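You operate a simulated robot arm through the tools that you are given. There is no shell and no other tool.

You run a simulated robot arm. Do the job below in one go: nothing can be reset, and whatever is moved stays where it is left.

JOB
Give the stiff dancer arm two strokes of oil and work it free.
Fine: oil arm over the dancer first, parked again before the dancer swings over and home.

The check looks at the end state, three seconds after you hand in, the way a careful person would. Anything else that was tipped, shoved, dropped, spilled or broken makes it a failure.

ROBOT AND FRAMES
A 7-joint arm with a two-finger parallel gripper, fixed in place. Base frame: the origin is on the floor under the middle of its stand, x ahead of it, y to its left, z up; the work surface is at about z = 750. Units: mm, rad, N and s.
It reaches about 1372 mm from its shoulder. Its first joint turns from -2.601 to 2.601 rad. Payload 3.43 kg.
The tool frame sits at the grasp point between the pads (the TCP): z along the fingers, y along the line on which they close. The tips reach 30 mm beyond it. The gripper opens to 94 mm. The fingers are 28 mm wide and 10 mm thick; the gripper's body (50 by 96 mm) begins 55 mm behind the TCP.
Orientation is that of the tool frame in the base frame, as a unit quaternion [x, y, z, w]. With the fingers straight down and closing along the base's y, the tool's x points along the base's -x, its y along +y and its z along -z.

CONTROLS
- The arm moves only by the tool apply_moves. Its argument "steps" is a list of rows, each a list of 3 entries, a list of its own where there are three numbers: the shift along the tool's x, y, z in mm, then the turn, a rotation vector about the tool's x, y, z in rad, then the finger opening in mm, from 0 to 94. In form: [[[dx, dy, dz], [rx, ry, rz], claw], ...]. A call has 1 to 20 rows; each row shifts and turns the commanded pose from where the row before left it, along the tool's axes as they then stand. A row lasts 0.2 s, in which the tool goes at most 50 mm and 0.15 rad; a call with a longer step from one row to the next is refused whole, and so is a gripper value outside its range. Where a pose cannot be reached the arm comes as near as it can. A force on the tool above 80 N (or 10 N above the force at the start of the call, whichever is more), or a blocked arm, ends the call early, and 0.2 s more pass. Each finger travels about 45 mm/s and halts on what it meets, pressing with about 40 N; the grip force reading is that of the motor and also rises with nothing between the fingers. The clock runs only during rows and for 0.2 s after the last one: add rows that do not move to give the fingers time. It gives the time, the measured TCP pose, the force on the tool (base axes), the opening and the grip force at its end, in the units of the frame above (readings bear some noise), with the torque about the TCP (base axes, N m) and any sound that the robot's microphone picked up.
- Cameras (640 x 400 px; columns grow to the right, rows downward): "scene" is fixed at [401.8, -502.3, 1433.6]; the picture's right is [-0.61, -0.80, 0.00], its down [-0.53, 0.40, -0.75] and it looks along [0.59, -0.45, -0.67] (base axes); focal length 254 px, centre (320, 200). "wrist" rides on the gripper at [76, 14, -103] in the tool frame; the picture's right is [-0.18, 0.98, 0.00], its down [-0.75, -0.14, -0.64] and it looks along [-0.63, -0.12, 0.77] (tool axes); focal length 243 px, centre (320, 200). There is no depth. A picture from a camera that has moved, and an enlarged one, comes with that camera's place and axes in the base frame and with its lens.
- camera(camera): a new picture of that camera. No time passes.
- close_up(camera, box): a new picture of the part [left, top, right, bottom] of that camera's present view, enlarged. No time passes.
- hand_in(): hands the job in; it is judged then, once.

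Places have to be worked out from the pictures, the camera data and where the tool is seen. Open the gripper and draw the arm clear of the work before you hand the job in, unless the task says otherwise.

The tools are called as name(argument=value, ...) on one line, values as JSON. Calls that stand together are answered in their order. apply_moves: Moves the arm, as the interface text tells. Its arguments: {"type":"object","properties":{"steps":{"type":"array","items":{"type":"array"}}},"required":["steps"]} The other tools are called the same way: camera (camera) takes a picture; close_up (camera, box) takes an enlarged picture of a part of a camera's view; hand_in () hands the job in.

At the start:

```text
clock: 0.0
position: [762.5, -629.8, 1256.8]
tcp_rot: [0.0, 1.0, -0.004, 0.004]
force: [0.0, -0.5, -0.7]
torque: [0.01, -0.01, 0.02]
gripper_width: 93.8
gripper_force: 0.0
```

scene: 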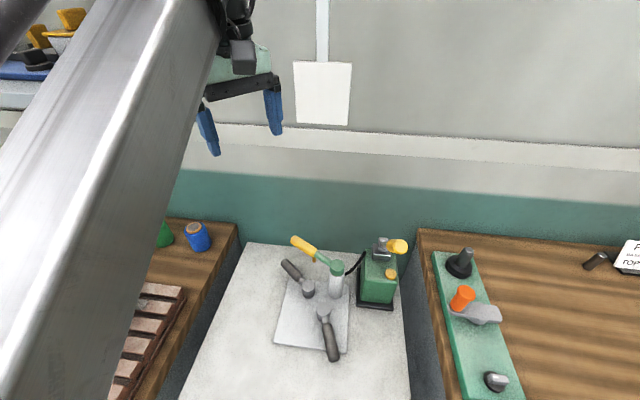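
wrist: 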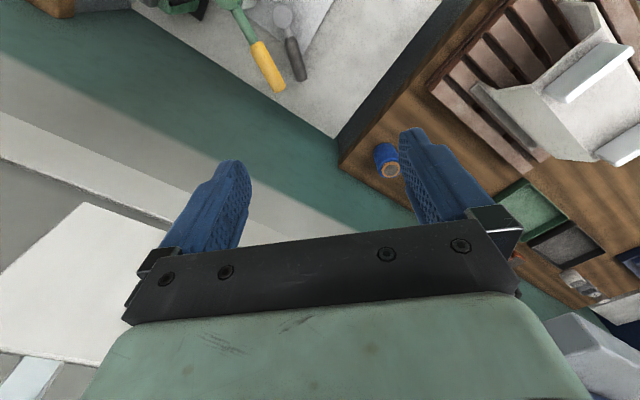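

I'll look closer at the work area before moving anything. The scene shows a plate with two dark-handled levers, a green post with a yellow-tipped arm, and a green pump box with a yellow lever.

close_up(camera="scene", box=[240, 220, 440, 380])

close_up(camera="scene", box=[420, 220, 640, 400])

close_up(camera="wrist", box=[140, 0, 360, 130])

```text
2.50 times, centred on (340, 300) of scene
camera zoom: at [401.8, -502.3, 1433.6], right [-0.61, -0.8, 0.0], down [-0.53, 0.4, -0.75], along [0.59, -0.45, -0.67], focal length 635 px, centre (270, -50)
```

zoom: 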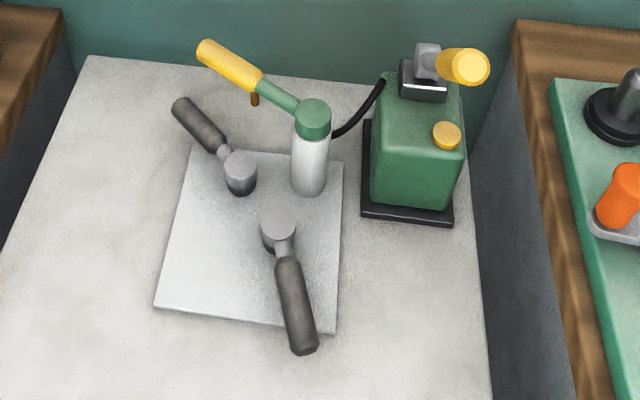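

```text
2.22 times, centred on (530, 310) of scene
camera zoom: at [401.8, -502.3, 1433.6], right [-0.61, -0.8, 0.0], down [-0.53, 0.4, -0.75], along [0.59, -0.45, -0.67], focal length 564 px, centre (-147, -44)
```

zoom: 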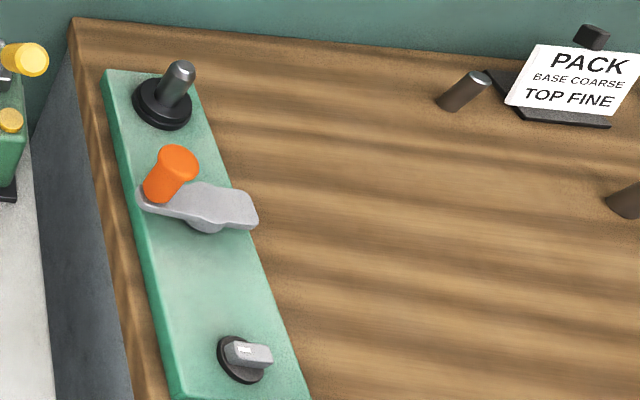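

```text
2.91 times, centred on (250, 65) of wrist
camera zoom: at [684.4, -614.8, 1360.0], right [0.18, 0.98, 0.0], down [0.75, -0.14, 0.65], along [0.64, -0.12, -0.76], focal length 706 px, centre (524, 593)
```

zoom: 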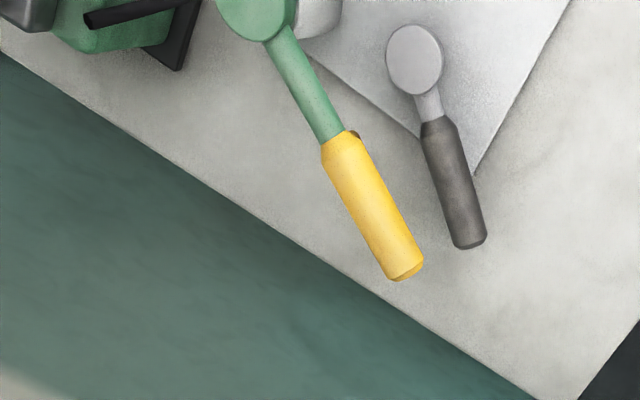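

The station sits diagonally at about -45° azimuth. I'll back the gripper off toward the base and turn it about 45° so the wrist camera looks straight at the station.

apply_moves(steps=[[[37.75, 21.25, 7], [0, 0, 0], 94], [[37.75, 21.25, 7], [0, 0, 0], 94], [[37.75, 21.25, 7], [0, 0, 0], 94], [[37.75, 21.25, 7], [0, 0, 0], 94], [[37.75, 21.25, 7], [0, 0, 0], 94], [[37.75, 21.25, 7], [0, 0, 0], 94], [[37.75, 21.25, 7], [0, 0, 0], 94], [[37.75, 21.25, 7], [0, 0, 0], 94], [[0, 0, 0], [0, 0, 0.131], 94], [[0, 0, 0], [0, 0, 0.131], 94], [[0, 0, 0], [0, 0, 0.131], 94], [[0, 0, 0], [0, 0, 0.131], 94], [[0, 0, 0], [0, 0, 0.131], 94], [[0, 0, 0], [0, 0, 0.131], 94], [[0, 0, 0], [0, 0, 0], 94]])

camera(camera="wrist")

camera(camera="scene")

```text
clock: 2.3
position: [488.8, -489.8, 1119.5]
tcp_rot: [0.146, 0.989, -0.01, 0.014]
force: [2.1, -2.0, -3.3]
torque: [0.05, -0.07, 0.02]
gripper_width: 93.9
gripper_force: 0.1
out of reach, approached as far as the arm can: row 2, 3, 4, 5, 6, 7, 8
stopped in row 11: the force on the tool passed its limit at 100 N (the readings are from after the stop); the commanded pose is now the measured one
```

```text
taken
camera wrist: at [417.6, -451.6, 1222.4], right [0.46, 0.89, -0.01], down [0.67, -0.34, 0.67], along [0.59, -0.31, -0.75], focal length 243 px, centre (320, 200)
```

wrist: 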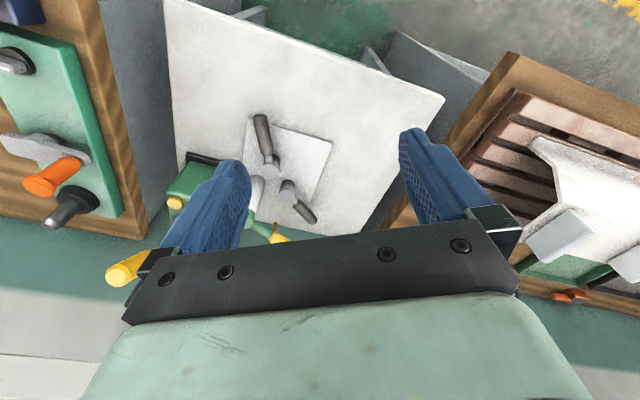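

```text
taken
```

scene: 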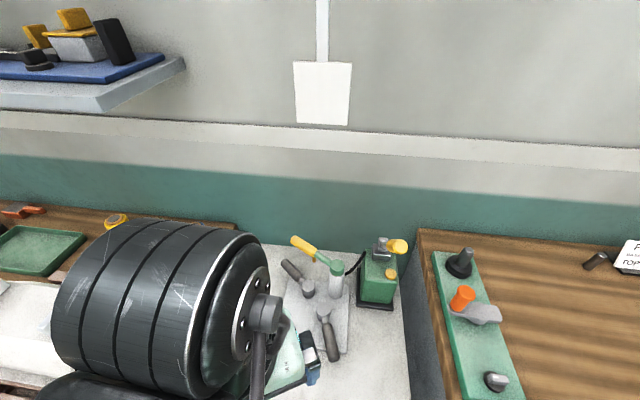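

The view from here already shows the station (the image is upside-down relative to the robot). I'll zoom in to identify the parts and their heights.

close_up(camera="wrist", box=[160, 90, 352, 250])

close_up(camera="scene", box=[260, 225, 420, 375])

close_up(camera="wrist", box=[420, 50, 640, 300])

```text
2.50 times, centred on (256, 170) of wrist
camera zoom: at [417.6, -451.6, 1222.4], right [0.46, 0.89, -0.01], down [0.67, -0.34, 0.67], along [0.59, -0.31, -0.75], focal length 606 px, centre (480, 275)
```

zoom: 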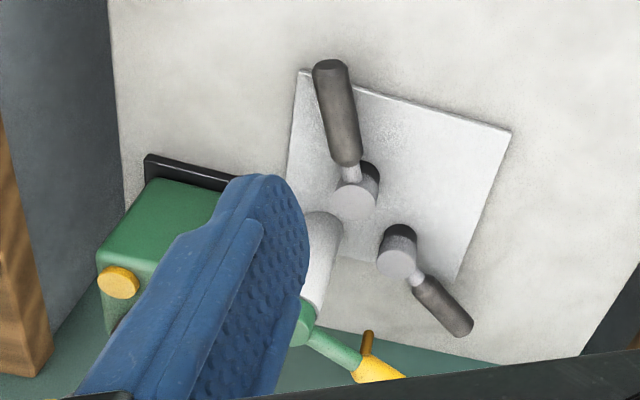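

```text
2.67 times, centred on (340, 300) of scene
camera zoom: at [401.8, -502.3, 1433.6], right [-0.61, -0.8, 0.0], down [-0.53, 0.4, -0.75], along [0.59, -0.45, -0.67], focal length 677 px, centre (267, -67)
```

zoom: 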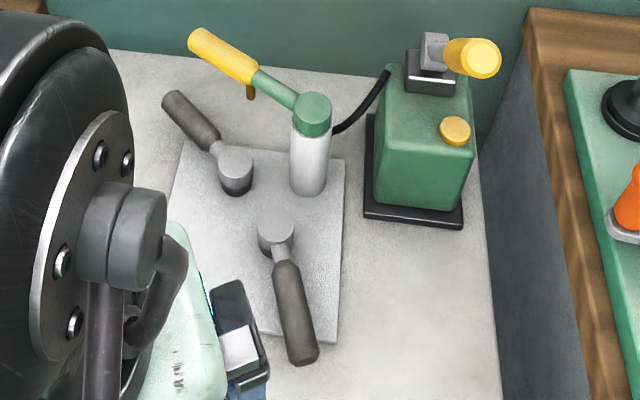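

```text
1.60 times, centred on (530, 175) of wrist
camera zoom: at [417.6, -451.6, 1222.4], right [0.46, 0.89, -0.01], down [0.67, -0.34, 0.67], along [0.59, -0.31, -0.75], focal length 388 px, centre (-16, 240)
```

zoom: 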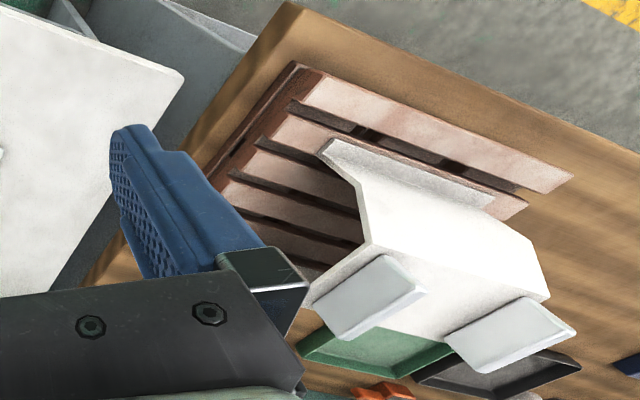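

Both dancer hubs triangulate to about (716,-702,776) and (640,-696,776). The oil-arm post is near (661,-755,880) with its nozzle tip near (734,-734,841). I'll move out a bit and finish the turn for a cleaner, closer view.

apply_moves(steps=[[[-25, -13, 0], [0, 0, 0], 94], [[-25, -13, 0], [0, 0, 0], 94], [[-25, -13, 0], [0, 0, 0], 94], [[-15, -8, 0], [0, 0, 0.1], 94], [[0, 0, 0], [0, 0, 0.1], 94], [[0, 0, 0], [0, 0, 0.1], 94], [[0, 0, 0], [0, 0, 0.1], 94], [[0, 0, 0], [0, 0, 0.092], 94], [[0, 0, 0], [0, 0, 0], 94]])

camera(camera="wrist")

camera(camera="scene")

```text
clock: 4.3
position: [561.8, -560.5, 1124.3]
tcp_rot: [0.383, 0.924, -0.006, 0.015]
force: [-0.1, -0.7, -0.8]
torque: [-0.01, 0.01, 0.03]
gripper_width: 94.1
gripper_force: 0.1
```

```text
taken
camera wrist: at [515.1, -494.2, 1226.2], right [0.83, 0.56, 0.01], down [0.42, -0.62, 0.67], along [0.38, -0.55, -0.75], focal length 243 px, centre (320, 200)
```

wrist: 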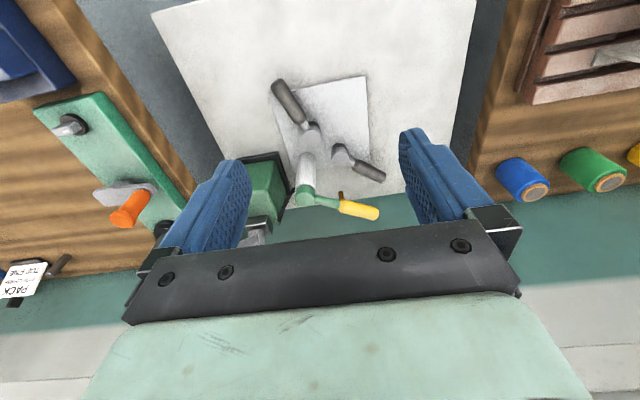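

```text
taken
```

scene: 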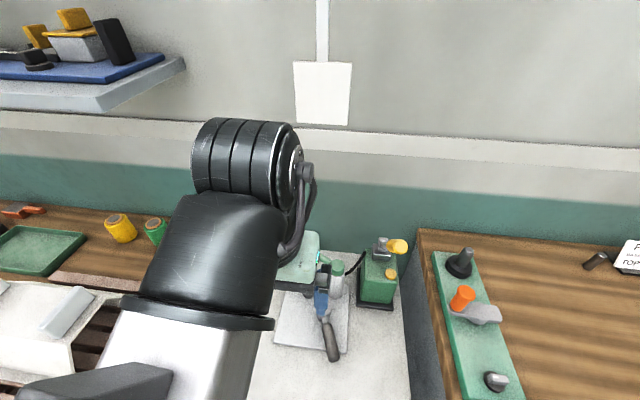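

Now the station is well centred. Zooming in on the oil arm, dancers and pump.

close_up(camera="wrist", box=[256, 70, 400, 230])

close_up(camera="wrist", box=[0, 80, 300, 320])

```text
2.50 times, centred on (328, 150) of wrist
camera zoom: at [515.1, -494.2, 1226.2], right [0.83, 0.56, 0.01], down [0.42, -0.62, 0.67], along [0.38, -0.55, -0.75], focal length 606 px, centre (300, 325)
```

zoom: 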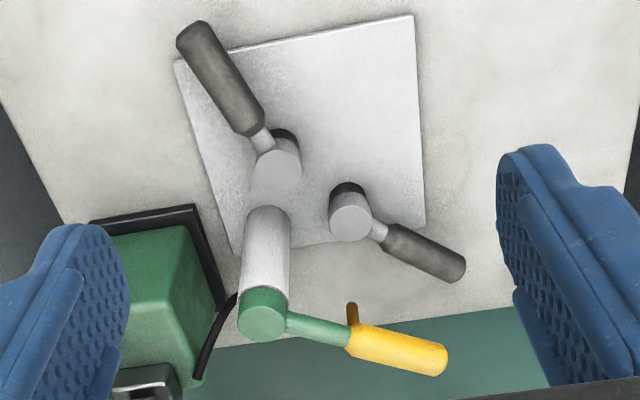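

```text
1.67 times, centred on (150, 200) of wrist
camera zoom: at [515.1, -494.2, 1226.2], right [0.83, 0.56, 0.01], down [0.42, -0.62, 0.67], along [0.38, -0.55, -0.75], focal length 404 px, centre (603, 200)
```

zoom: 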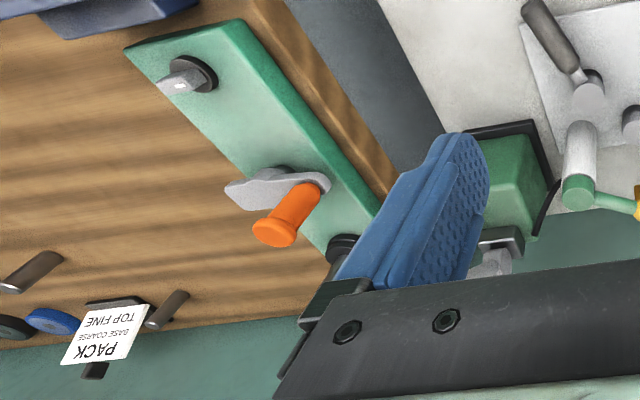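

Both hubs lie about 75 mm from the oil post – the same radius as the nozzle – so the nozzle can serve either. I need to find out which dancer is stiff, so I zoom hard on each hub and on the pump.

close_up(camera="wrist", box=[260, 70, 330, 150])

close_up(camera="wrist", box=[320, 130, 390, 210])

close_up(camera="scene", box=[340, 220, 420, 320])

close_up(camera="scene", box=[280, 240, 350, 370])

```text
5.00 times, centred on (295, 110) of wrist
camera zoom: at [515.1, -494.2, 1226.2], right [0.83, 0.56, 0.01], down [0.42, -0.62, 0.67], along [0.38, -0.55, -0.75], focal length 1213 px, centre (445, 650)
```

zoom: 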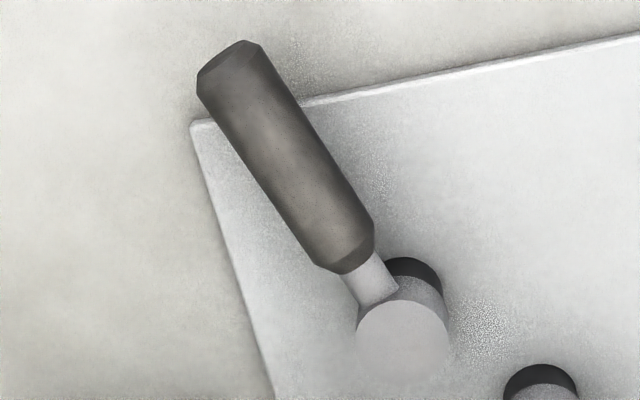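

```text
5.00 times, centred on (355, 170) of wrist
camera zoom: at [515.1, -494.2, 1226.2], right [0.83, 0.56, 0.01], down [0.42, -0.62, 0.67], along [0.38, -0.55, -0.75], focal length 1213 px, centre (145, 350)
```

zoom: 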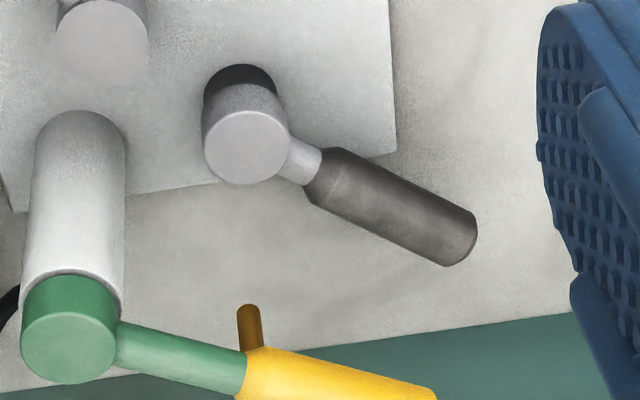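

```text
4.00 times, centred on (380, 270) of scene
camera zoom: at [401.8, -502.3, 1433.6], right [-0.61, -0.8, 0.0], down [-0.53, 0.4, -0.75], along [0.59, -0.45, -0.67], focal length 1016 px, centre (80, -80)
```

zoom: 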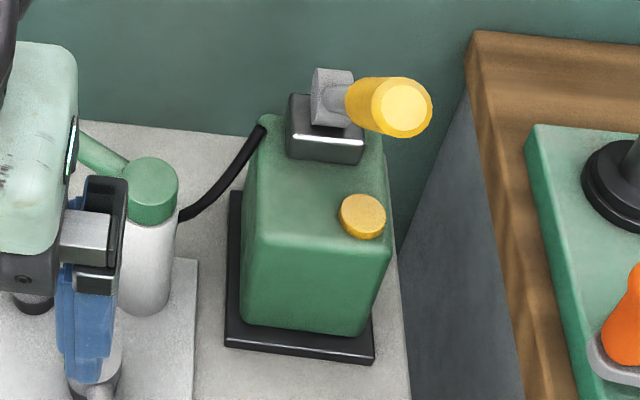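

```text
3.08 times, centred on (315, 305) of scene
camera zoom: at [401.8, -502.3, 1433.6], right [-0.61, -0.8, 0.0], down [-0.53, 0.4, -0.75], along [0.59, -0.45, -0.67], focal length 782 px, centre (335, -123)
```

zoom: 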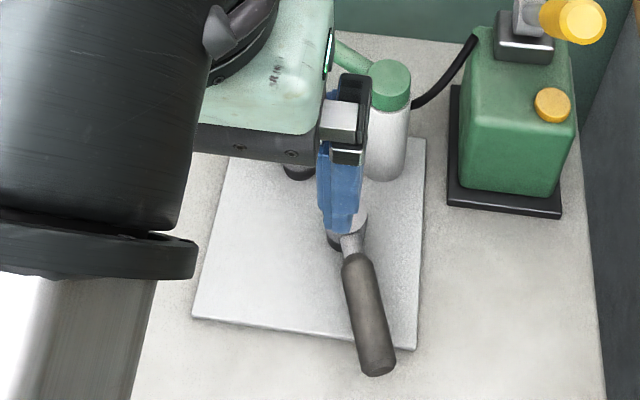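

The two dancers look alike, so I'll have to tell them apart by feel later. Next I shift right to get a clear wrist view of the pump lever.

apply_moves(steps=[[[-10, -35, 0], [0, 0, 0], 94], [[-10, -35, 0], [0, 0, 0], 94], [[-10, -35, 0], [0, 0, 0], 94], [[-10, -35, 0], [0, 0, 0], 94], [[0, 0, 0], [0, 0, 0], 94]])

camera(camera="wrist")

camera(camera="scene")

```text
clock: 5.5
position: [490.9, -686.8, 1126.2]
tcp_rot: [0.383, 0.924, -0.007, 0.016]
force: [0.6, -1.3, -0.4]
torque: [0.02, 0.06, 0.0]
gripper_width: 93.9
gripper_force: 0.2
```

```text
taken
camera wrist: at [443.8, -621.2, 1227.1], right [0.83, 0.56, 0.01], down [0.42, -0.62, 0.67], along [0.38, -0.55, -0.75], focal length 243 px, centre (320, 200)
```

wrist: 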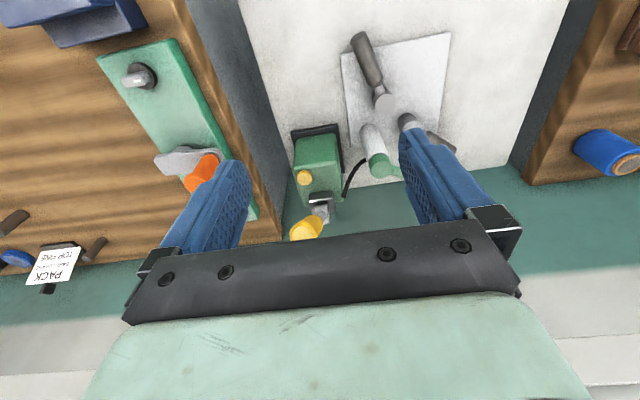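

```text
taken
```

scene: 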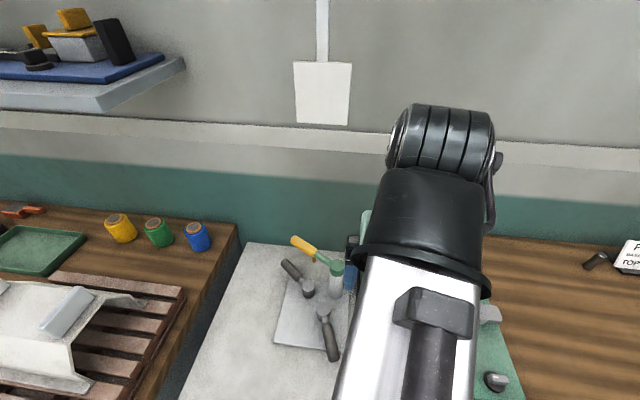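

close_up(camera="wrist", box=[260, 110, 388, 260])

close_up(camera="wrist", box=[330, 20, 430, 190])

```text
2.67 times, centred on (324, 185) of wrist
camera zoom: at [443.8, -621.2, 1227.1], right [0.83, 0.56, 0.01], down [0.42, -0.62, 0.67], along [0.38, -0.55, -0.75], focal length 647 px, centre (309, 240)
```

zoom: 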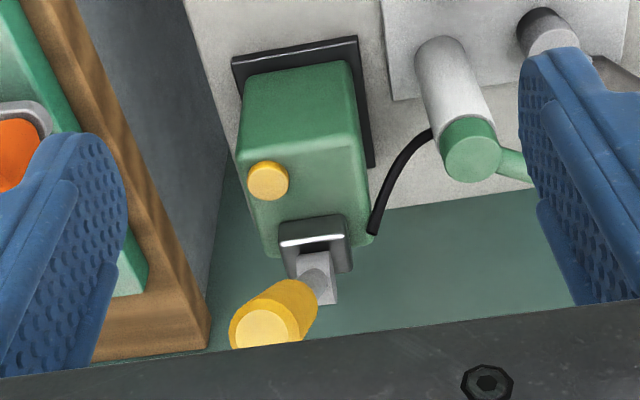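

```text
2.35 times, centred on (380, 105) of wrist
camera zoom: at [443.8, -621.2, 1227.1], right [0.83, 0.56, 0.01], down [0.42, -0.62, 0.67], along [0.38, -0.55, -0.75], focal length 571 px, centre (179, 424)
```

zoom: 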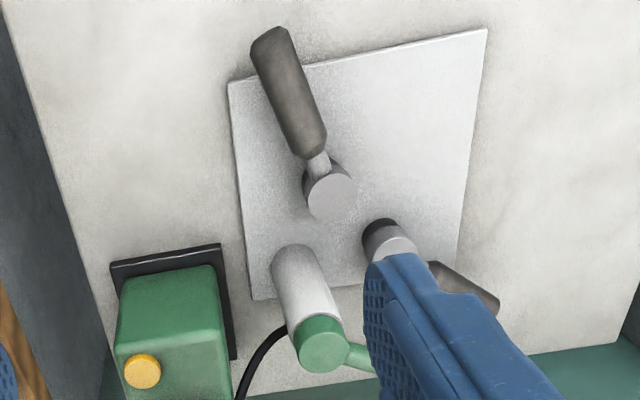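

The pump lever slopes up toward the robot (grip end near (545,-802,1050)). Dancer 2's handle runs from hub (630,-688) to about (530,-639) at z≈785. I'll bring the open gripper above that handle, aligned with it, for a gentle feel test.

apply_moves(steps=[[[0, 0, 0], [0, 0.035, 0], 94], [[0, 0, 0], [0, 0, -0.11], 94], [[0, 0, 0], [0, 0, -0.11], 94], [[0, 0, 0], [0, 0, -0.11], 94], [[-7.7, 10.1, 37.7], [0, 0, 0], 94], [[-7.7, 10.1, 37.7], [0, 0, 0], 94], [[-7.7, 10.1, 37.7], [0, 0, 0], 94], [[-7.7, 10.1, 37.7], [0, 0, 0], 94], [[-7.7, 10.1, 37.7], [0, 0, 0], 94], [[-7.7, 10.1, 37.7], [0, 0, 0], 94], [[0, 0, 0], [0, 0, 0], 94]])

camera(camera="wrist")

camera(camera="scene")

```text
clock: 7.9
position: [559.1, -653.8, 898.7]
tcp_rot: [0.226, 0.974, 0.0, -0.001]
force: [0.7, 0.0, 0.5]
torque: [0.01, 0.01, -0.02]
gripper_width: 94.0
gripper_force: 0.0
```

```text
taken
camera wrist: at [496.5, -607.6, 1003.2], right [0.6, 0.8, 0.0], down [0.62, -0.46, 0.64], along [0.51, -0.38, -0.77], focal length 243 px, centre (320, 200)
```

wrist: 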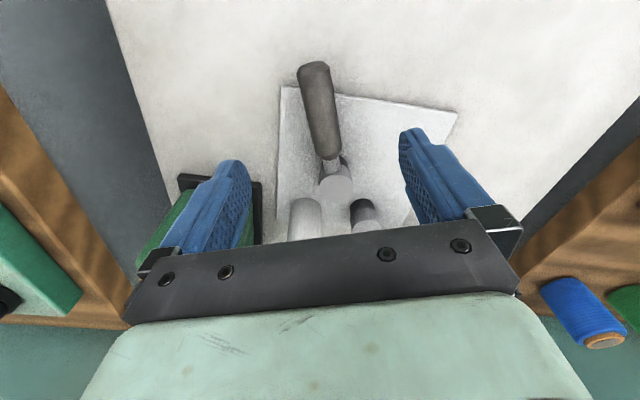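

```text
taken
```

scene: 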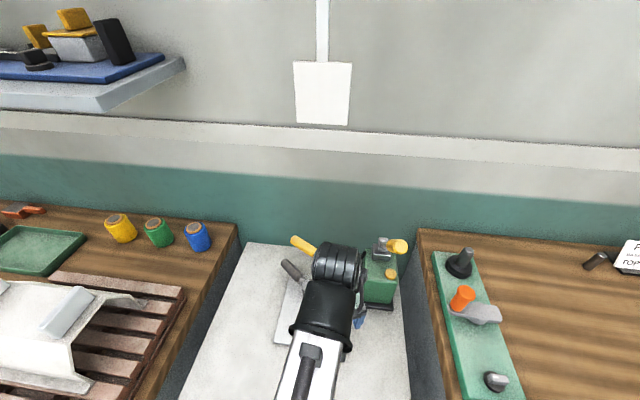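

Position tracking is accurate and the handle is centred between the fingers. I'll descend to z≈798 (tips at about 768, above the plate) and narrow the fingers to 44 mm as a loose cage.

apply_moves(steps=[[[0, 0, 20], [0, 0, 0], 94], [[0, 0, 20], [0, 0, 0], 94], [[0, 0, 20], [0, 0, 0], 94], [[0, 0, 20], [0, 0, 0], 94], [[0, 0, 20], [0, 0, 0], 94], [[0, 0, 0], [0, 0, 0], 80], [[0, 0, 0], [0, 0, 0], 64], [[0, 0, 0], [0, 0, 0], 50], [[0, 0, 0], [0, 0, 0], 44], [[0, 0, 0], [0, 0, 0], 44]])

camera(camera="wrist")

```text
clock: 10.1
position: [560.1, -653.0, 799.5]
tcp_rot: [0.225, 0.974, 0.0, -0.001]
force: [-0.1, 0.2, 0.3]
torque: [-0.01, -0.01, 0.02]
gripper_width: 44.0
gripper_force: 0.0
```

```text
taken
camera wrist: at [496.5, -607.9, 903.4], right [0.6, 0.8, 0.0], down [0.62, -0.46, 0.64], along [0.51, -0.38, -0.77], focal length 243 px, centre (320, 200)
```

wrist: 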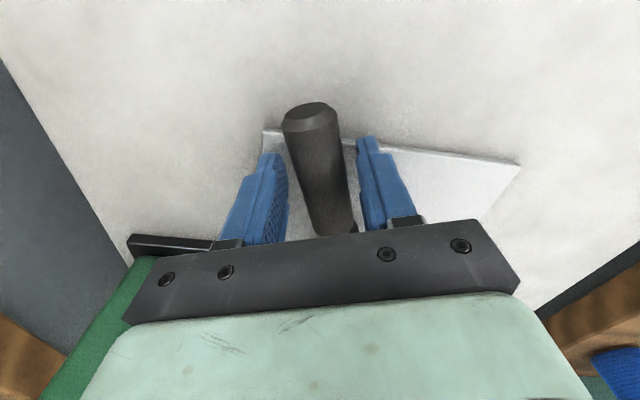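

The handle is caged. I'll creep toward one side (+tool y) and read the force for contact.

apply_moves(steps=[[[0, 2, 0], [0, 0, 0], 44], [[0, 2, 0], [0, 0, 0], 44], [[0, 2, 0], [0, 0, 0], 44], [[0, 0, 0], [0, 0, 0], 44]])

close_up(camera="wrist", box=[224, 90, 416, 250])

```text
clock: 11.1
position: [561.5, -647.7, 799.8]
tcp_rot: [0.225, 0.974, 0.0, 0.0]
force: [-0.1, -0.7, 0.3]
torque: [0.0, 0.0, 0.0]
gripper_width: 44.1
gripper_force: 0.0
```

```text
2.50 times, centred on (320, 170) of wrist
camera zoom: at [498.8, -601.9, 903.7], right [0.6, 0.8, 0.0], down [0.62, -0.46, 0.64], along [0.51, -0.38, -0.77], focal length 606 px, centre (320, 275)
```

zoom: 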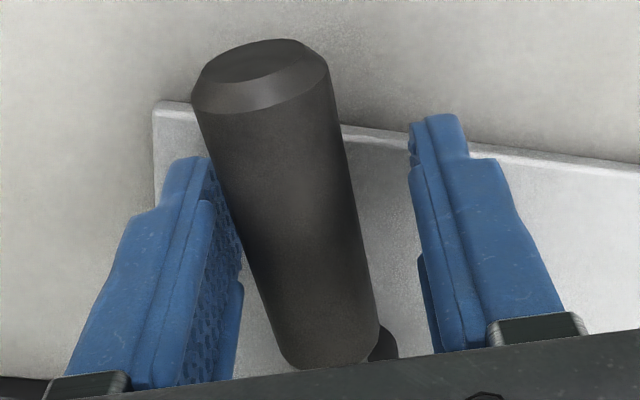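

The left finger is nearly touching and there's no force yet. I'll creep 3 mm more.

apply_moves(steps=[[[0, 1, 0], [0, 0, 0], 44], [[0, 1, 0], [0, 0, 0], 44], [[0, 1, 0], [0, 0, 0], 44], [[0, 0, 0], [0, 0, 0], 44]])

close_up(camera="wrist", box=[224, 90, 416, 250])

```text
clock: 12.1
position: [563.1, -645.7, 800.0]
tcp_rot: [0.226, 0.974, 0.0, 0.0]
force: [-2.4, -2.5, -1.3]
torque: [-0.01, 0.0, -0.01]
gripper_width: 45.3
gripper_force: 1.2
```

```text
2.50 times, centred on (320, 170) of wrist
camera zoom: at [499.9, -599.5, 903.7], right [0.6, 0.8, 0.0], down [0.62, -0.46, 0.64], along [0.51, -0.38, -0.77], focal length 606 px, centre (320, 275)
```

zoom: 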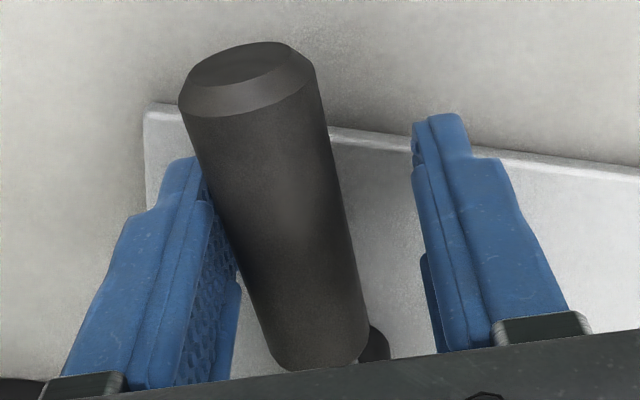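

Contact: about 3 N opposing and the finger is being pushed back slightly. I'll add 3 mm more to see whether the force grows or the handle yields.

apply_moves(steps=[[[0, 1, 0], [0, 0, 0], 44], [[0, 1, 0], [0, 0, 0], 44], [[0, 1, 0], [0, 0, 0], 44], [[0, 0, 0], [0, 0, 0], 44]])

close_up(camera="wrist", box=[224, 90, 416, 250])

```text
clock: 13.1
position: [563.6, -642.8, 798.4]
tcp_rot: [0.226, 0.974, 0.0, 0.0]
force: [-3.1, -5.2, 2.9]
torque: [-0.07, 0.03, -0.11]
gripper_width: 47.6
gripper_force: 2.9
```

```text
2.50 times, centred on (320, 170) of wrist
camera zoom: at [501.1, -596.6, 903.5], right [0.6, 0.8, 0.0], down [0.62, -0.46, 0.64], along [0.51, -0.38, -0.77], focal length 606 px, centre (320, 275)
```

zoom: 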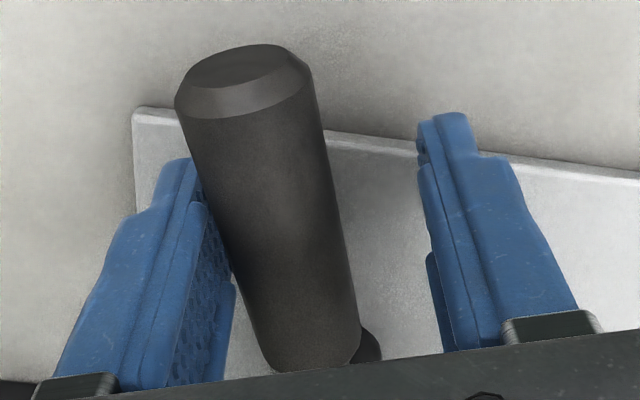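

The force has risen to about 6 N and the handle may be creeping. I'll hold still for a second to see whether it relaxes (viscous creep) or stays.

apply_moves(steps=[[[0, 0, 0], [0, 0, 0], 44], [[0, 0, 0], [0, 0, 0], 44], [[0, 0, 0], [0, 0, 0], 44], [[0, 0, 0], [0, 0, 0], 44]])

close_up(camera="wrist", box=[224, 90, 416, 250])

```text
clock: 14.1
position: [564.1, -642.1, 799.1]
tcp_rot: [0.226, 0.974, 0.0, 0.0]
force: [-4.6, -3.7, 0.4]
torque: [-0.01, 0.01, -0.07]
gripper_width: 46.9
gripper_force: 2.4
```

```text
2.50 times, centred on (320, 170) of wrist
camera zoom: at [501.1, -596.4, 903.4], right [0.6, 0.8, 0.0], down [0.62, -0.46, 0.64], along [0.51, -0.38, -0.77], focal length 606 px, centre (320, 275)
```

zoom: 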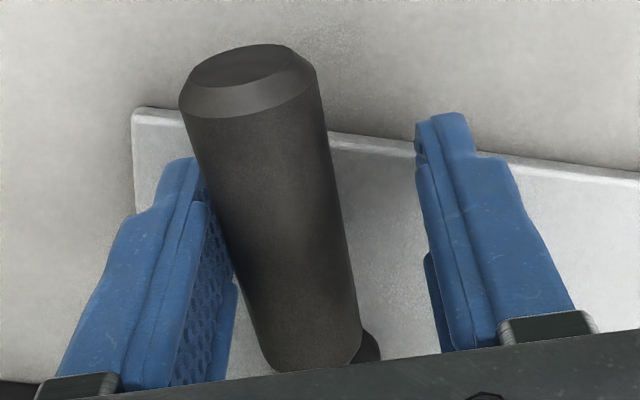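

The handle creeps only slowly under about 5–6 N. I'll back off to the centre and look at whether it springs back (which would mean an end stop) or stays.

apply_moves(steps=[[[0, -3, 0], [0, 0, 0], 44], [[0, -3, 0], [0, 0, 0], 44], [[0, -3, 0], [0, 0, 0], 44], [[0, 0, 0], [0, 0, 0], 44]])

close_up(camera="wrist", box=[224, 90, 416, 250])

```text
clock: 15.1
position: [560.2, -650.5, 799.1]
tcp_rot: [0.226, 0.974, 0.001, -0.002]
force: [0.7, 0.8, 0.2]
torque: [0.01, 0.02, 0.0]
gripper_width: 43.9
gripper_force: 0.0
```

```text
2.50 times, centred on (320, 170) of wrist
camera zoom: at [497.6, -604.6, 903.9], right [0.6, 0.8, 0.0], down [0.62, -0.46, 0.64], along [0.51, -0.38, -0.77], focal length 606 px, centre (320, 275)
```

zoom: 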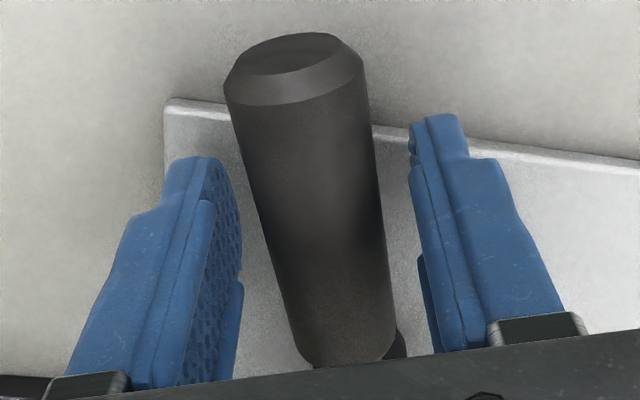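

It stayed where it was pushed (about 3 mm), so this was not a stop. I'll now push back the other way with the right finger, restoring its position and getting a second force reading.

apply_moves(steps=[[[0, -4, 0], [0, 0, 0], 44], [[0, -4, 0], [0, 0, 0], 44], [[0, -2, 0], [0, 0, 0], 44], [[0, -2, 0], [0, 0, 0], 44]])

close_up(camera="wrist", box=[224, 90, 416, 250])

```text
clock: 16.1
position: [554.3, -662.3, 800.6]
tcp_rot: [0.225, 0.974, 0.001, 0.0]
force: [-0.1, 6.9, 1.8]
torque: [0.02, -0.04, 0.12]
gripper_width: 47.6
gripper_force: 3.6
```

```text
2.50 times, centred on (320, 170) of wrist
camera zoom: at [492.2, -614.8, 903.9], right [0.6, 0.8, 0.0], down [0.62, -0.46, 0.64], along [0.51, -0.38, -0.77], focal length 606 px, centre (320, 275)
```

zoom: 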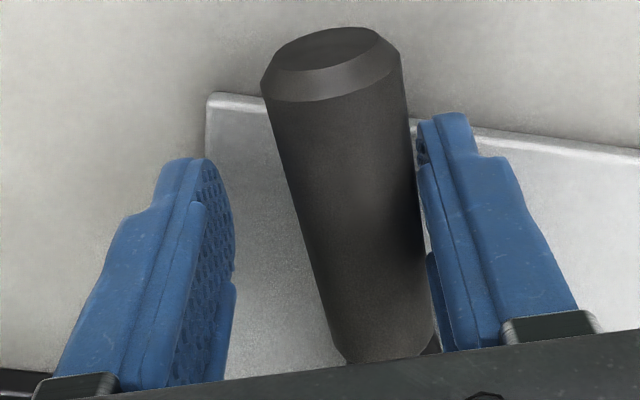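

About 6 N again and it's roughly back at its original position. A short hold will show how it behaves.

apply_moves(steps=[[[0, 0, 0], [0, 0, 0], 44], [[0, 0, 0], [0, 0, 0], 44]])

close_up(camera="wrist", box=[224, 90, 416, 250])

```text
clock: 16.7
position: [553.7, -661.1, 800.0]
tcp_rot: [0.226, 0.974, 0.0, -0.001]
force: [-0.1, 7.5, 0.7]
torque: [0.01, -0.01, 0.18]
gripper_width: 47.6
gripper_force: 3.2
```

```text
2.50 times, centred on (320, 170) of wrist
camera zoom: at [492.2, -615.2, 903.8], right [0.6, 0.8, 0.0], down [0.62, -0.46, 0.64], along [0.51, -0.38, -0.77], focal length 606 px, centre (320, 275)
```

zoom: 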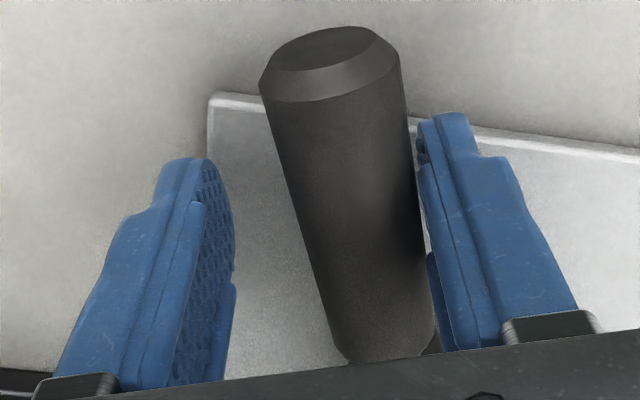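

It holds at about 7 N with almost no motion, back at the original position. I'll release, open, and lift away, then compare pictures with the start.

apply_moves(steps=[[[0, 4, 0], [0, 0, 0], 50], [[0, 4, 0], [0, 0, 0], 60], [[0, 2, 0], [0, 0, 0], 76], [[0, 0, 0], [0, 0, 0], 90], [[0, 0, -25], [0, 0, 0], 94], [[0, 0, -35], [0, 0, 0], 94], [[0, 0, -40], [0, 0, 0], 94], [[0, 0, -40], [0, 0, 0], 94], [[0, 0, 0], [0, 0, 0], 94]])

camera(camera="wrist")

```text
clock: 18.7
position: [559.0, -651.7, 938.5]
tcp_rot: [0.227, 0.974, 0.0, 0.0]
force: [-0.1, -0.1, 0.7]
torque: [0.0, 0.0, 0.03]
gripper_width: 94.0
gripper_force: 0.0
```

```text
taken
camera wrist: at [496.5, -605.9, 1043.7], right [0.6, 0.8, 0.0], down [0.62, -0.46, 0.64], along [0.51, -0.38, -0.77], focal length 243 px, centre (320, 200)
```

wrist: 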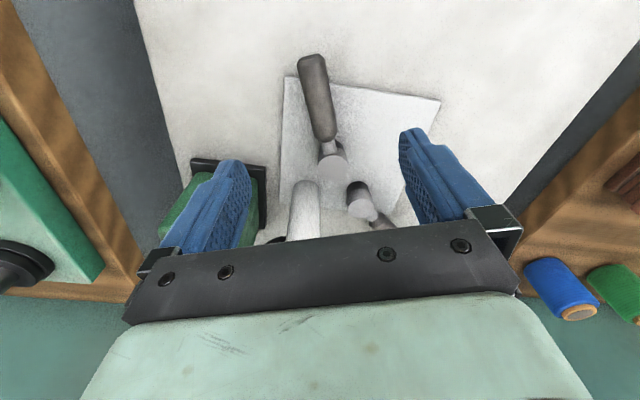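

Dancer 2 resists strongly in one direction and appears to sit at its home in the other. To compare with dancer 1 I must first get the oil arm out of its way, which I need to handle anyway. I'll move above the yellow oil-arm grip (about (768,-726)) and line up with it.

apply_moves(steps=[[[-36.8, 4.3, -5], [0, 0, 0], 94], [[-36.8, 4.3, -5], [0, 0, 0], 94], [[-36.8, 4.3, -5], [0, 0, 0], 94], [[-36.8, 4.3, -5], [0, 0, 0], 94], [[-36.8, 4.3, -5], [0, 0, 0], 94], [[-36.8, 4.3, 0], [0, 0, 0], 94], [[0, 0, 0], [0, 0, -0.1438], 94], [[0, 0, 0], [0, 0, -0.1438], 94], [[0, 0, 0], [0, 0, -0.1438], 94], [[0, 0, 0], [0, 0, -0.1438], 94], [[0, 0, 0], [0, 0, -0.1438], 94], [[0, 0, 0], [0, 0, 0], 94]])

camera(camera="wrist")

camera(camera="scene")

```text
clock: 21.3
position: [769.3, -726.1, 964.4]
tcp_rot: [-0.132, 0.991, 0.0, -0.001]
force: [0.3, 0.7, 0.1]
torque: [-0.02, 0.01, 0.0]
gripper_width: 94.2
gripper_force: 0.0
```

```text
taken
camera wrist: at [691.2, -733.0, 1068.6], right [-0.08, 1.0, 0.0], down [0.77, 0.06, 0.64], along [0.64, 0.05, -0.77], focal length 243 px, centre (320, 200)
```

wrist: 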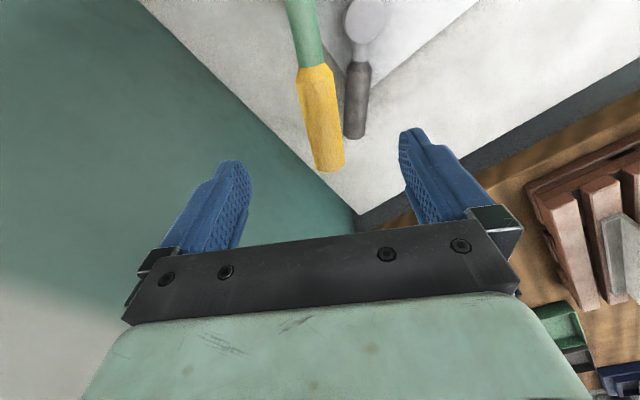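

```text
taken
```

scene: 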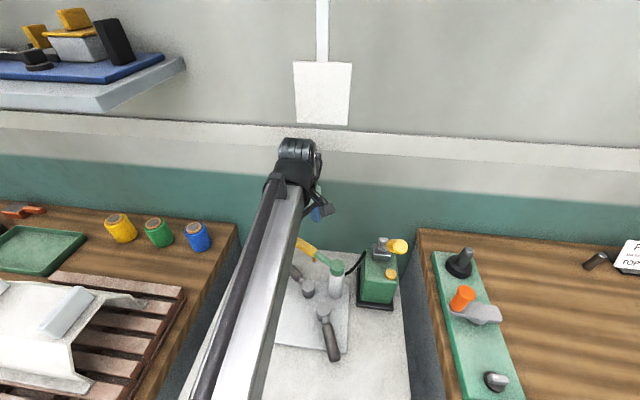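

The yellow grip is centred under the gripper (axis ≈13.5–15°, mid about (769.5,-724), z≈875). I'll descend to z≈880 and narrow the fingers to cage it.

apply_moves(steps=[[[0, 2, 14], [0, 0, 0], 94], [[0, 0, 18], [0, 0, 0], 94], [[0, 0, 18], [0, 0, 0], 94], [[0, 0, 18], [0, 0, 0], 94], [[0, 0, 16], [0, 0, 0], 94], [[0, 0, 0], [0, 0, 0], 80], [[0, 0, 0], [0, 0, 0], 66], [[0, 0, 0], [0, 0, 0], 54], [[0, 0, 0], [0, 0, 0], 48], [[0, 0, 0], [0, 0, 0], 48]])

camera(camera="wrist")

close_up(camera="scene", box=[240, 180, 400, 330])

```text
clock: 23.5
position: [767.0, -725.7, 880.2]
tcp_rot: [-0.131, 0.991, 0.001, -0.001]
force: [-0.9, 0.9, -0.3]
torque: [0.0, -0.03, 0.02]
gripper_width: 48.0
gripper_force: 0.2
```

```text
taken
camera wrist: at [690.3, -731.7, 984.5], right [-0.08, 1.0, 0.0], down [0.77, 0.06, 0.64], along [0.64, 0.05, -0.77], focal length 243 px, centre (320, 200)
```

wrist: 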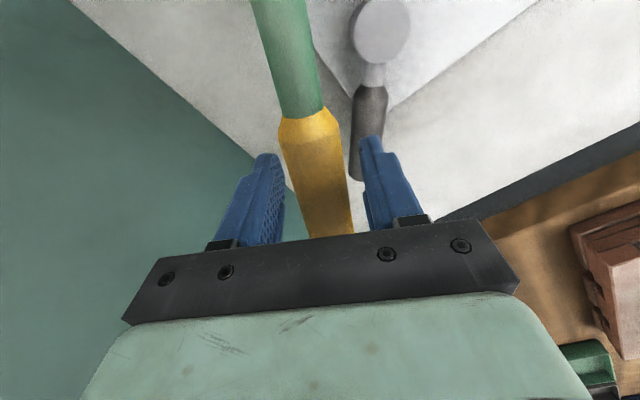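

```text
2.67 times, centred on (320, 255) of scene
camera zoom: at [401.8, -502.3, 1433.6], right [-0.61, -0.8, 0.0], down [-0.53, 0.4, -0.75], along [0.59, -0.45, -0.67], focal length 677 px, centre (320, 53)
```

zoom: 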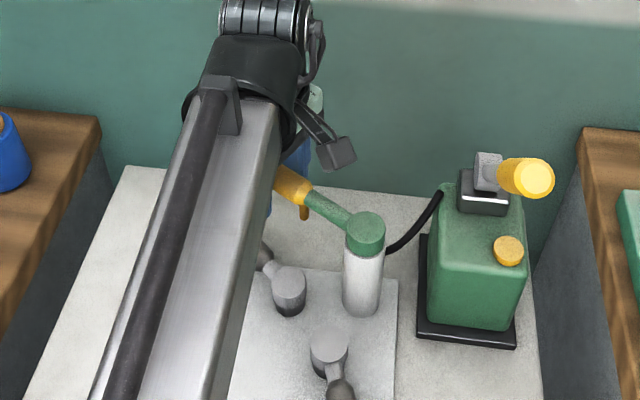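

The grip is well centred in the cage. I'll start swinging the oil arm counter-clockwise in small arc steps about the post (radius ≈112 mm), watching the force.

apply_moves(steps=[[[0.27, 7.8, 0], [0, 0, -0.07], 48], [[0.27, 7.8, 0], [0, 0, -0.07], 48], [[0.27, 7.8, 0], [0, 0, -0.07], 48], [[0.27, 7.8, 0], [0, 0, -0.07], 48], [[0, 0, 0], [0, 0, 0], 48]])

camera(camera="wrist")

```text
clock: 24.7
position: [756.1, -695.7, 879.8]
tcp_rot: [-0.269, 0.963, 0.001, 0.0]
force: [0.9, -0.6, -0.1]
torque: [-0.02, -0.03, 0.04]
gripper_width: 48.4
gripper_force: 0.2
```

```text
taken
camera wrist: at [683.0, -723.3, 984.3], right [-0.35, 0.94, 0.0], down [0.72, 0.27, 0.64], along [0.6, 0.23, -0.77], focal length 243 px, centre (320, 200)
```

wrist: 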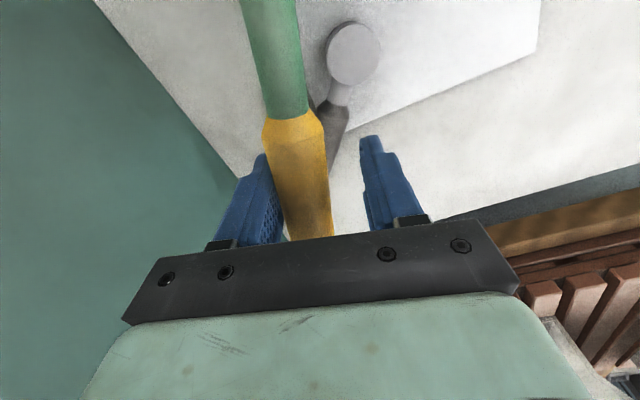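

The oil arm swings freely (under 1 N). I'll continue swinging to about 80°, between the two hubs.

apply_moves(steps=[[[0.5, 10.6, 0], [0, 0, -0.095], 48], [[0.5, 10.6, 0], [0, 0, -0.095], 48], [[0.5, 10.6, 0], [0, 0, -0.095], 48], [[0.5, 10.6, 0], [0, 0, -0.095], 48], [[0.5, 10.6, 0], [0, 0, -0.095], 48], [[0.5, 10.6, 0], [0, 0, -0.095], 48], [[0.5, 10.6, 0], [0, 0, -0.095], 48], [[0.5, 10.6, 0], [0, 0, -0.095], 48], [[0.5, 10.6, 0], [0, 0, -0.095], 48], [[0.5, 10.6, 0], [0, 0, -0.095], 48], [[0, 0, 0], [0, 0, 0], 48]])

camera(camera="wrist")

close_up(camera="scene", box=[240, 220, 400, 370])

```text
clock: 27.1
position: [669.4, -642.8, 881.0]
tcp_rot: [-0.679, 0.734, 0.002, 0.0]
force: [0.6, -0.1, 0.8]
torque: [-0.02, 0.06, 0.02]
gripper_width: 48.1
gripper_force: 0.4
```

```text
taken
camera wrist: at [648.5, -717.5, 984.1], right [-0.97, 0.26, 0.0], down [0.2, 0.74, 0.64], along [0.16, 0.62, -0.77], focal length 243 px, centre (320, 200)
```

wrist: 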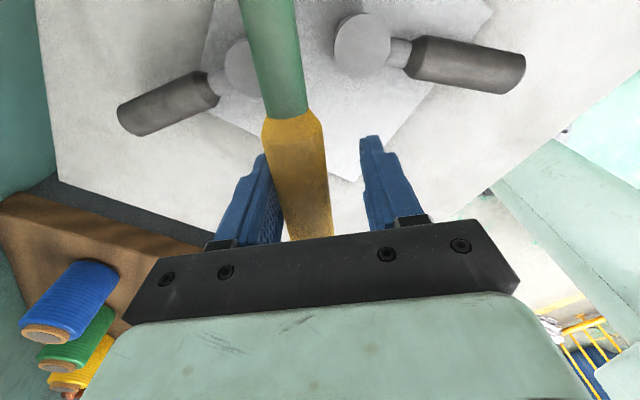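

```text
2.67 times, centred on (320, 295) of scene
camera zoom: at [401.8, -502.3, 1433.6], right [-0.61, -0.8, 0.0], down [-0.53, 0.4, -0.75], along [0.59, -0.45, -0.67], focal length 677 px, centre (320, -53)
```

zoom: 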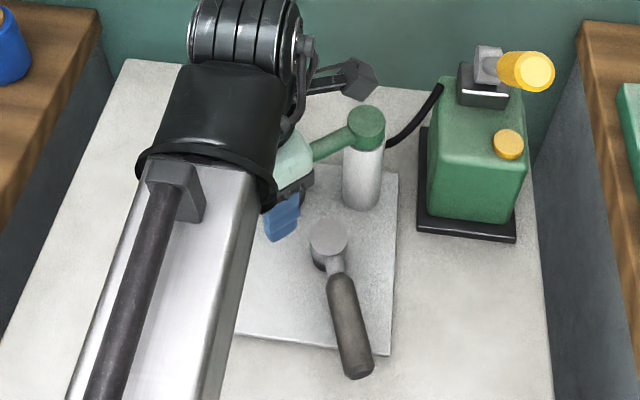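

The oil arm now sits between the hubs. I'll open the gripper, lift, and go over dancer 1's handle (about (783,-686)) for the comparison nudge.

apply_moves(steps=[[[0, -3, 0], [0, 0, 0], 66], [[0, 0, 0], [0, 0, 0], 82], [[0, 0, 0], [0, 0, 0], 94], [[0, 0, -40], [0, 0, 0], 94], [[0, 0, -40], [0, 0, 0], 94], [[0, 0, 0], [0, 0, 0.1377], 94], [[0, 0, 0], [0, 0, 0.1377], 94], [[0, 0, 0], [0, 0, 0.1377], 94], [[0, 0, 0], [0, 0, 0.1377], 94], [[0, 0, 0], [0, 0, 0.1377], 94], [[0, 0, 0], [0, 0, 0.1377], 94], [[0, 0, 0], [0, 0, 0.1377], 94], [[0, 0, 0], [0, 0, 0.1377], 94], [[0, 0, 0], [0, 0, 0.1377], 94], [[0, 0, 0], [0, 0, 0.1377], 94], [[-36.1, -18.6, 0], [0, 0, 0], 94], [[-36.1, -18.6, 0], [0, 0, 0], 94], [[-36.1, -18.6, 0], [0, 0, 0], 94], [[0, 0, 0], [0, 0, 0], 94]])

camera(camera="wrist")

camera(camera="scene")

```text
clock: 31.1
position: [787.5, -684.0, 959.8]
tcp_rot: [-0.057, 0.998, 0.001, -0.001]
force: [-0.7, -0.7, 0.2]
torque: [-0.02, 0.0, 0.04]
gripper_width: 94.1
gripper_force: 0.0
```

```text
taken
camera wrist: at [709.0, -679.3, 1065.0], right [0.07, 1.0, 0.0], down [0.77, -0.05, 0.64], along [0.64, -0.04, -0.77], focal length 243 px, centre (320, 200)
```

wrist: 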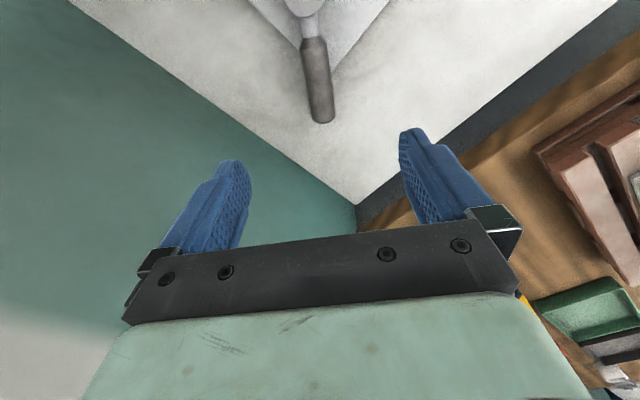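

```text
taken
```

scene: 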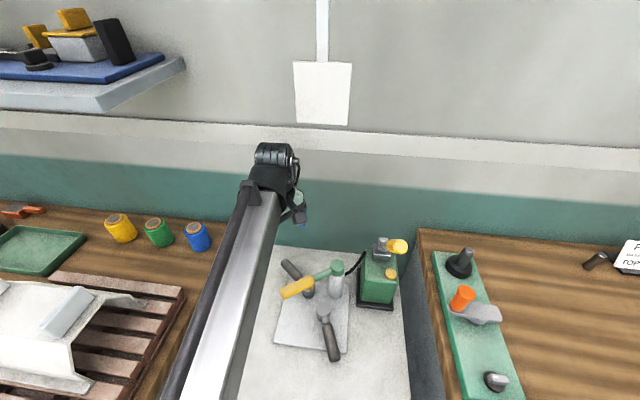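

The scene shows the oil arm staying where I left it. Dancer 1's handle is centred below me, so I descend to z≈800 and cage it the same way.

apply_moves(steps=[[[4, 0, 32], [0, 0, 0], 94], [[0, 0, 32], [0, 0, 0], 94], [[0, 0, 32], [0, 0, 0], 94], [[0, 0, 32], [0, 0, 0], 94], [[0, 0, 32], [0, 0, 0], 94], [[0, 0, 0], [0, 0, 0], 80], [[0, 0, 0], [0, 0, 0], 64], [[0, 0, 0], [0, 0, 0], 50], [[0, 0, 0], [0, 0, 0], 44], [[0, 0, 0], [0, 0, 0], 44]])

close_up(camera="wrist", box=[224, 90, 416, 250])

```text
clock: 33.3
position: [782.7, -685.5, 799.7]
tcp_rot: [-0.058, 0.998, 0.0, 0.0]
force: [0.5, -0.2, -0.3]
torque: [-0.01, -0.02, 0.0]
gripper_width: 44.0
gripper_force: 0.0
```

```text
2.50 times, centred on (320, 170) of wrist
camera zoom: at [704.9, -680.1, 903.9], right [0.07, 1.0, 0.0], down [0.77, -0.05, 0.64], along [0.64, -0.04, -0.77], focal length 606 px, centre (320, 275)
```

zoom: 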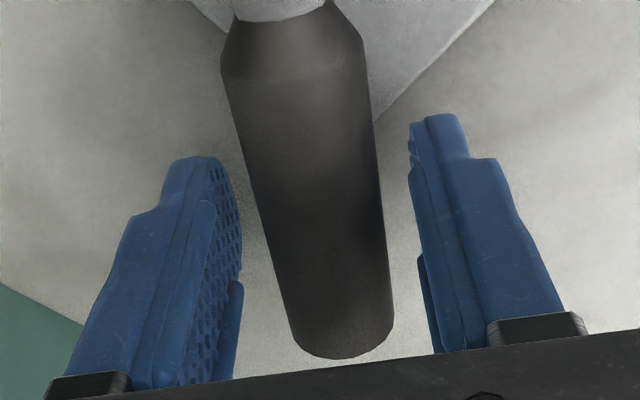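

Centred. I'll repeat exactly the same nudge on dancer 1: +9 mm total along tool y in small steps.

apply_moves(steps=[[[0, 2, 0], [0, 0, 0], 44], [[0, 2, 0], [0, 0, 0], 44], [[0, 2, 0], [0, 0, 0], 44], [[0, 1, 0], [0, 0, 0], 44], [[0, 1, 0], [0, 0, 0], 44], [[0, 1, 0], [0, 0, 0], 44], [[0, 0, 0], [0, 0, 0], 44]])

close_up(camera="wrist", box=[224, 90, 416, 250])

```text
clock: 34.9
position: [781.3, -677.1, 799.5]
tcp_rot: [-0.058, 0.998, -0.001, -0.001]
force: [1.3, -2.2, -1.5]
torque: [-0.01, 0.0, -0.04]
gripper_width: 45.5
gripper_force: 1.6
```

```text
2.50 times, centred on (320, 170) of wrist
camera zoom: at [703.6, -671.9, 904.0], right [0.07, 1.0, 0.0], down [0.77, -0.05, 0.64], along [0.64, -0.04, -0.77], focal length 606 px, centre (320, 275)
```

zoom: 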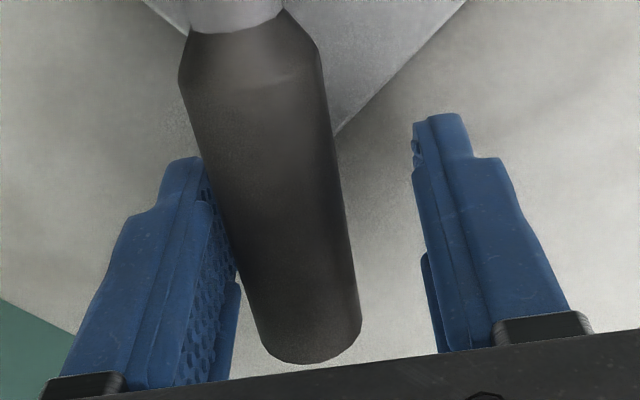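

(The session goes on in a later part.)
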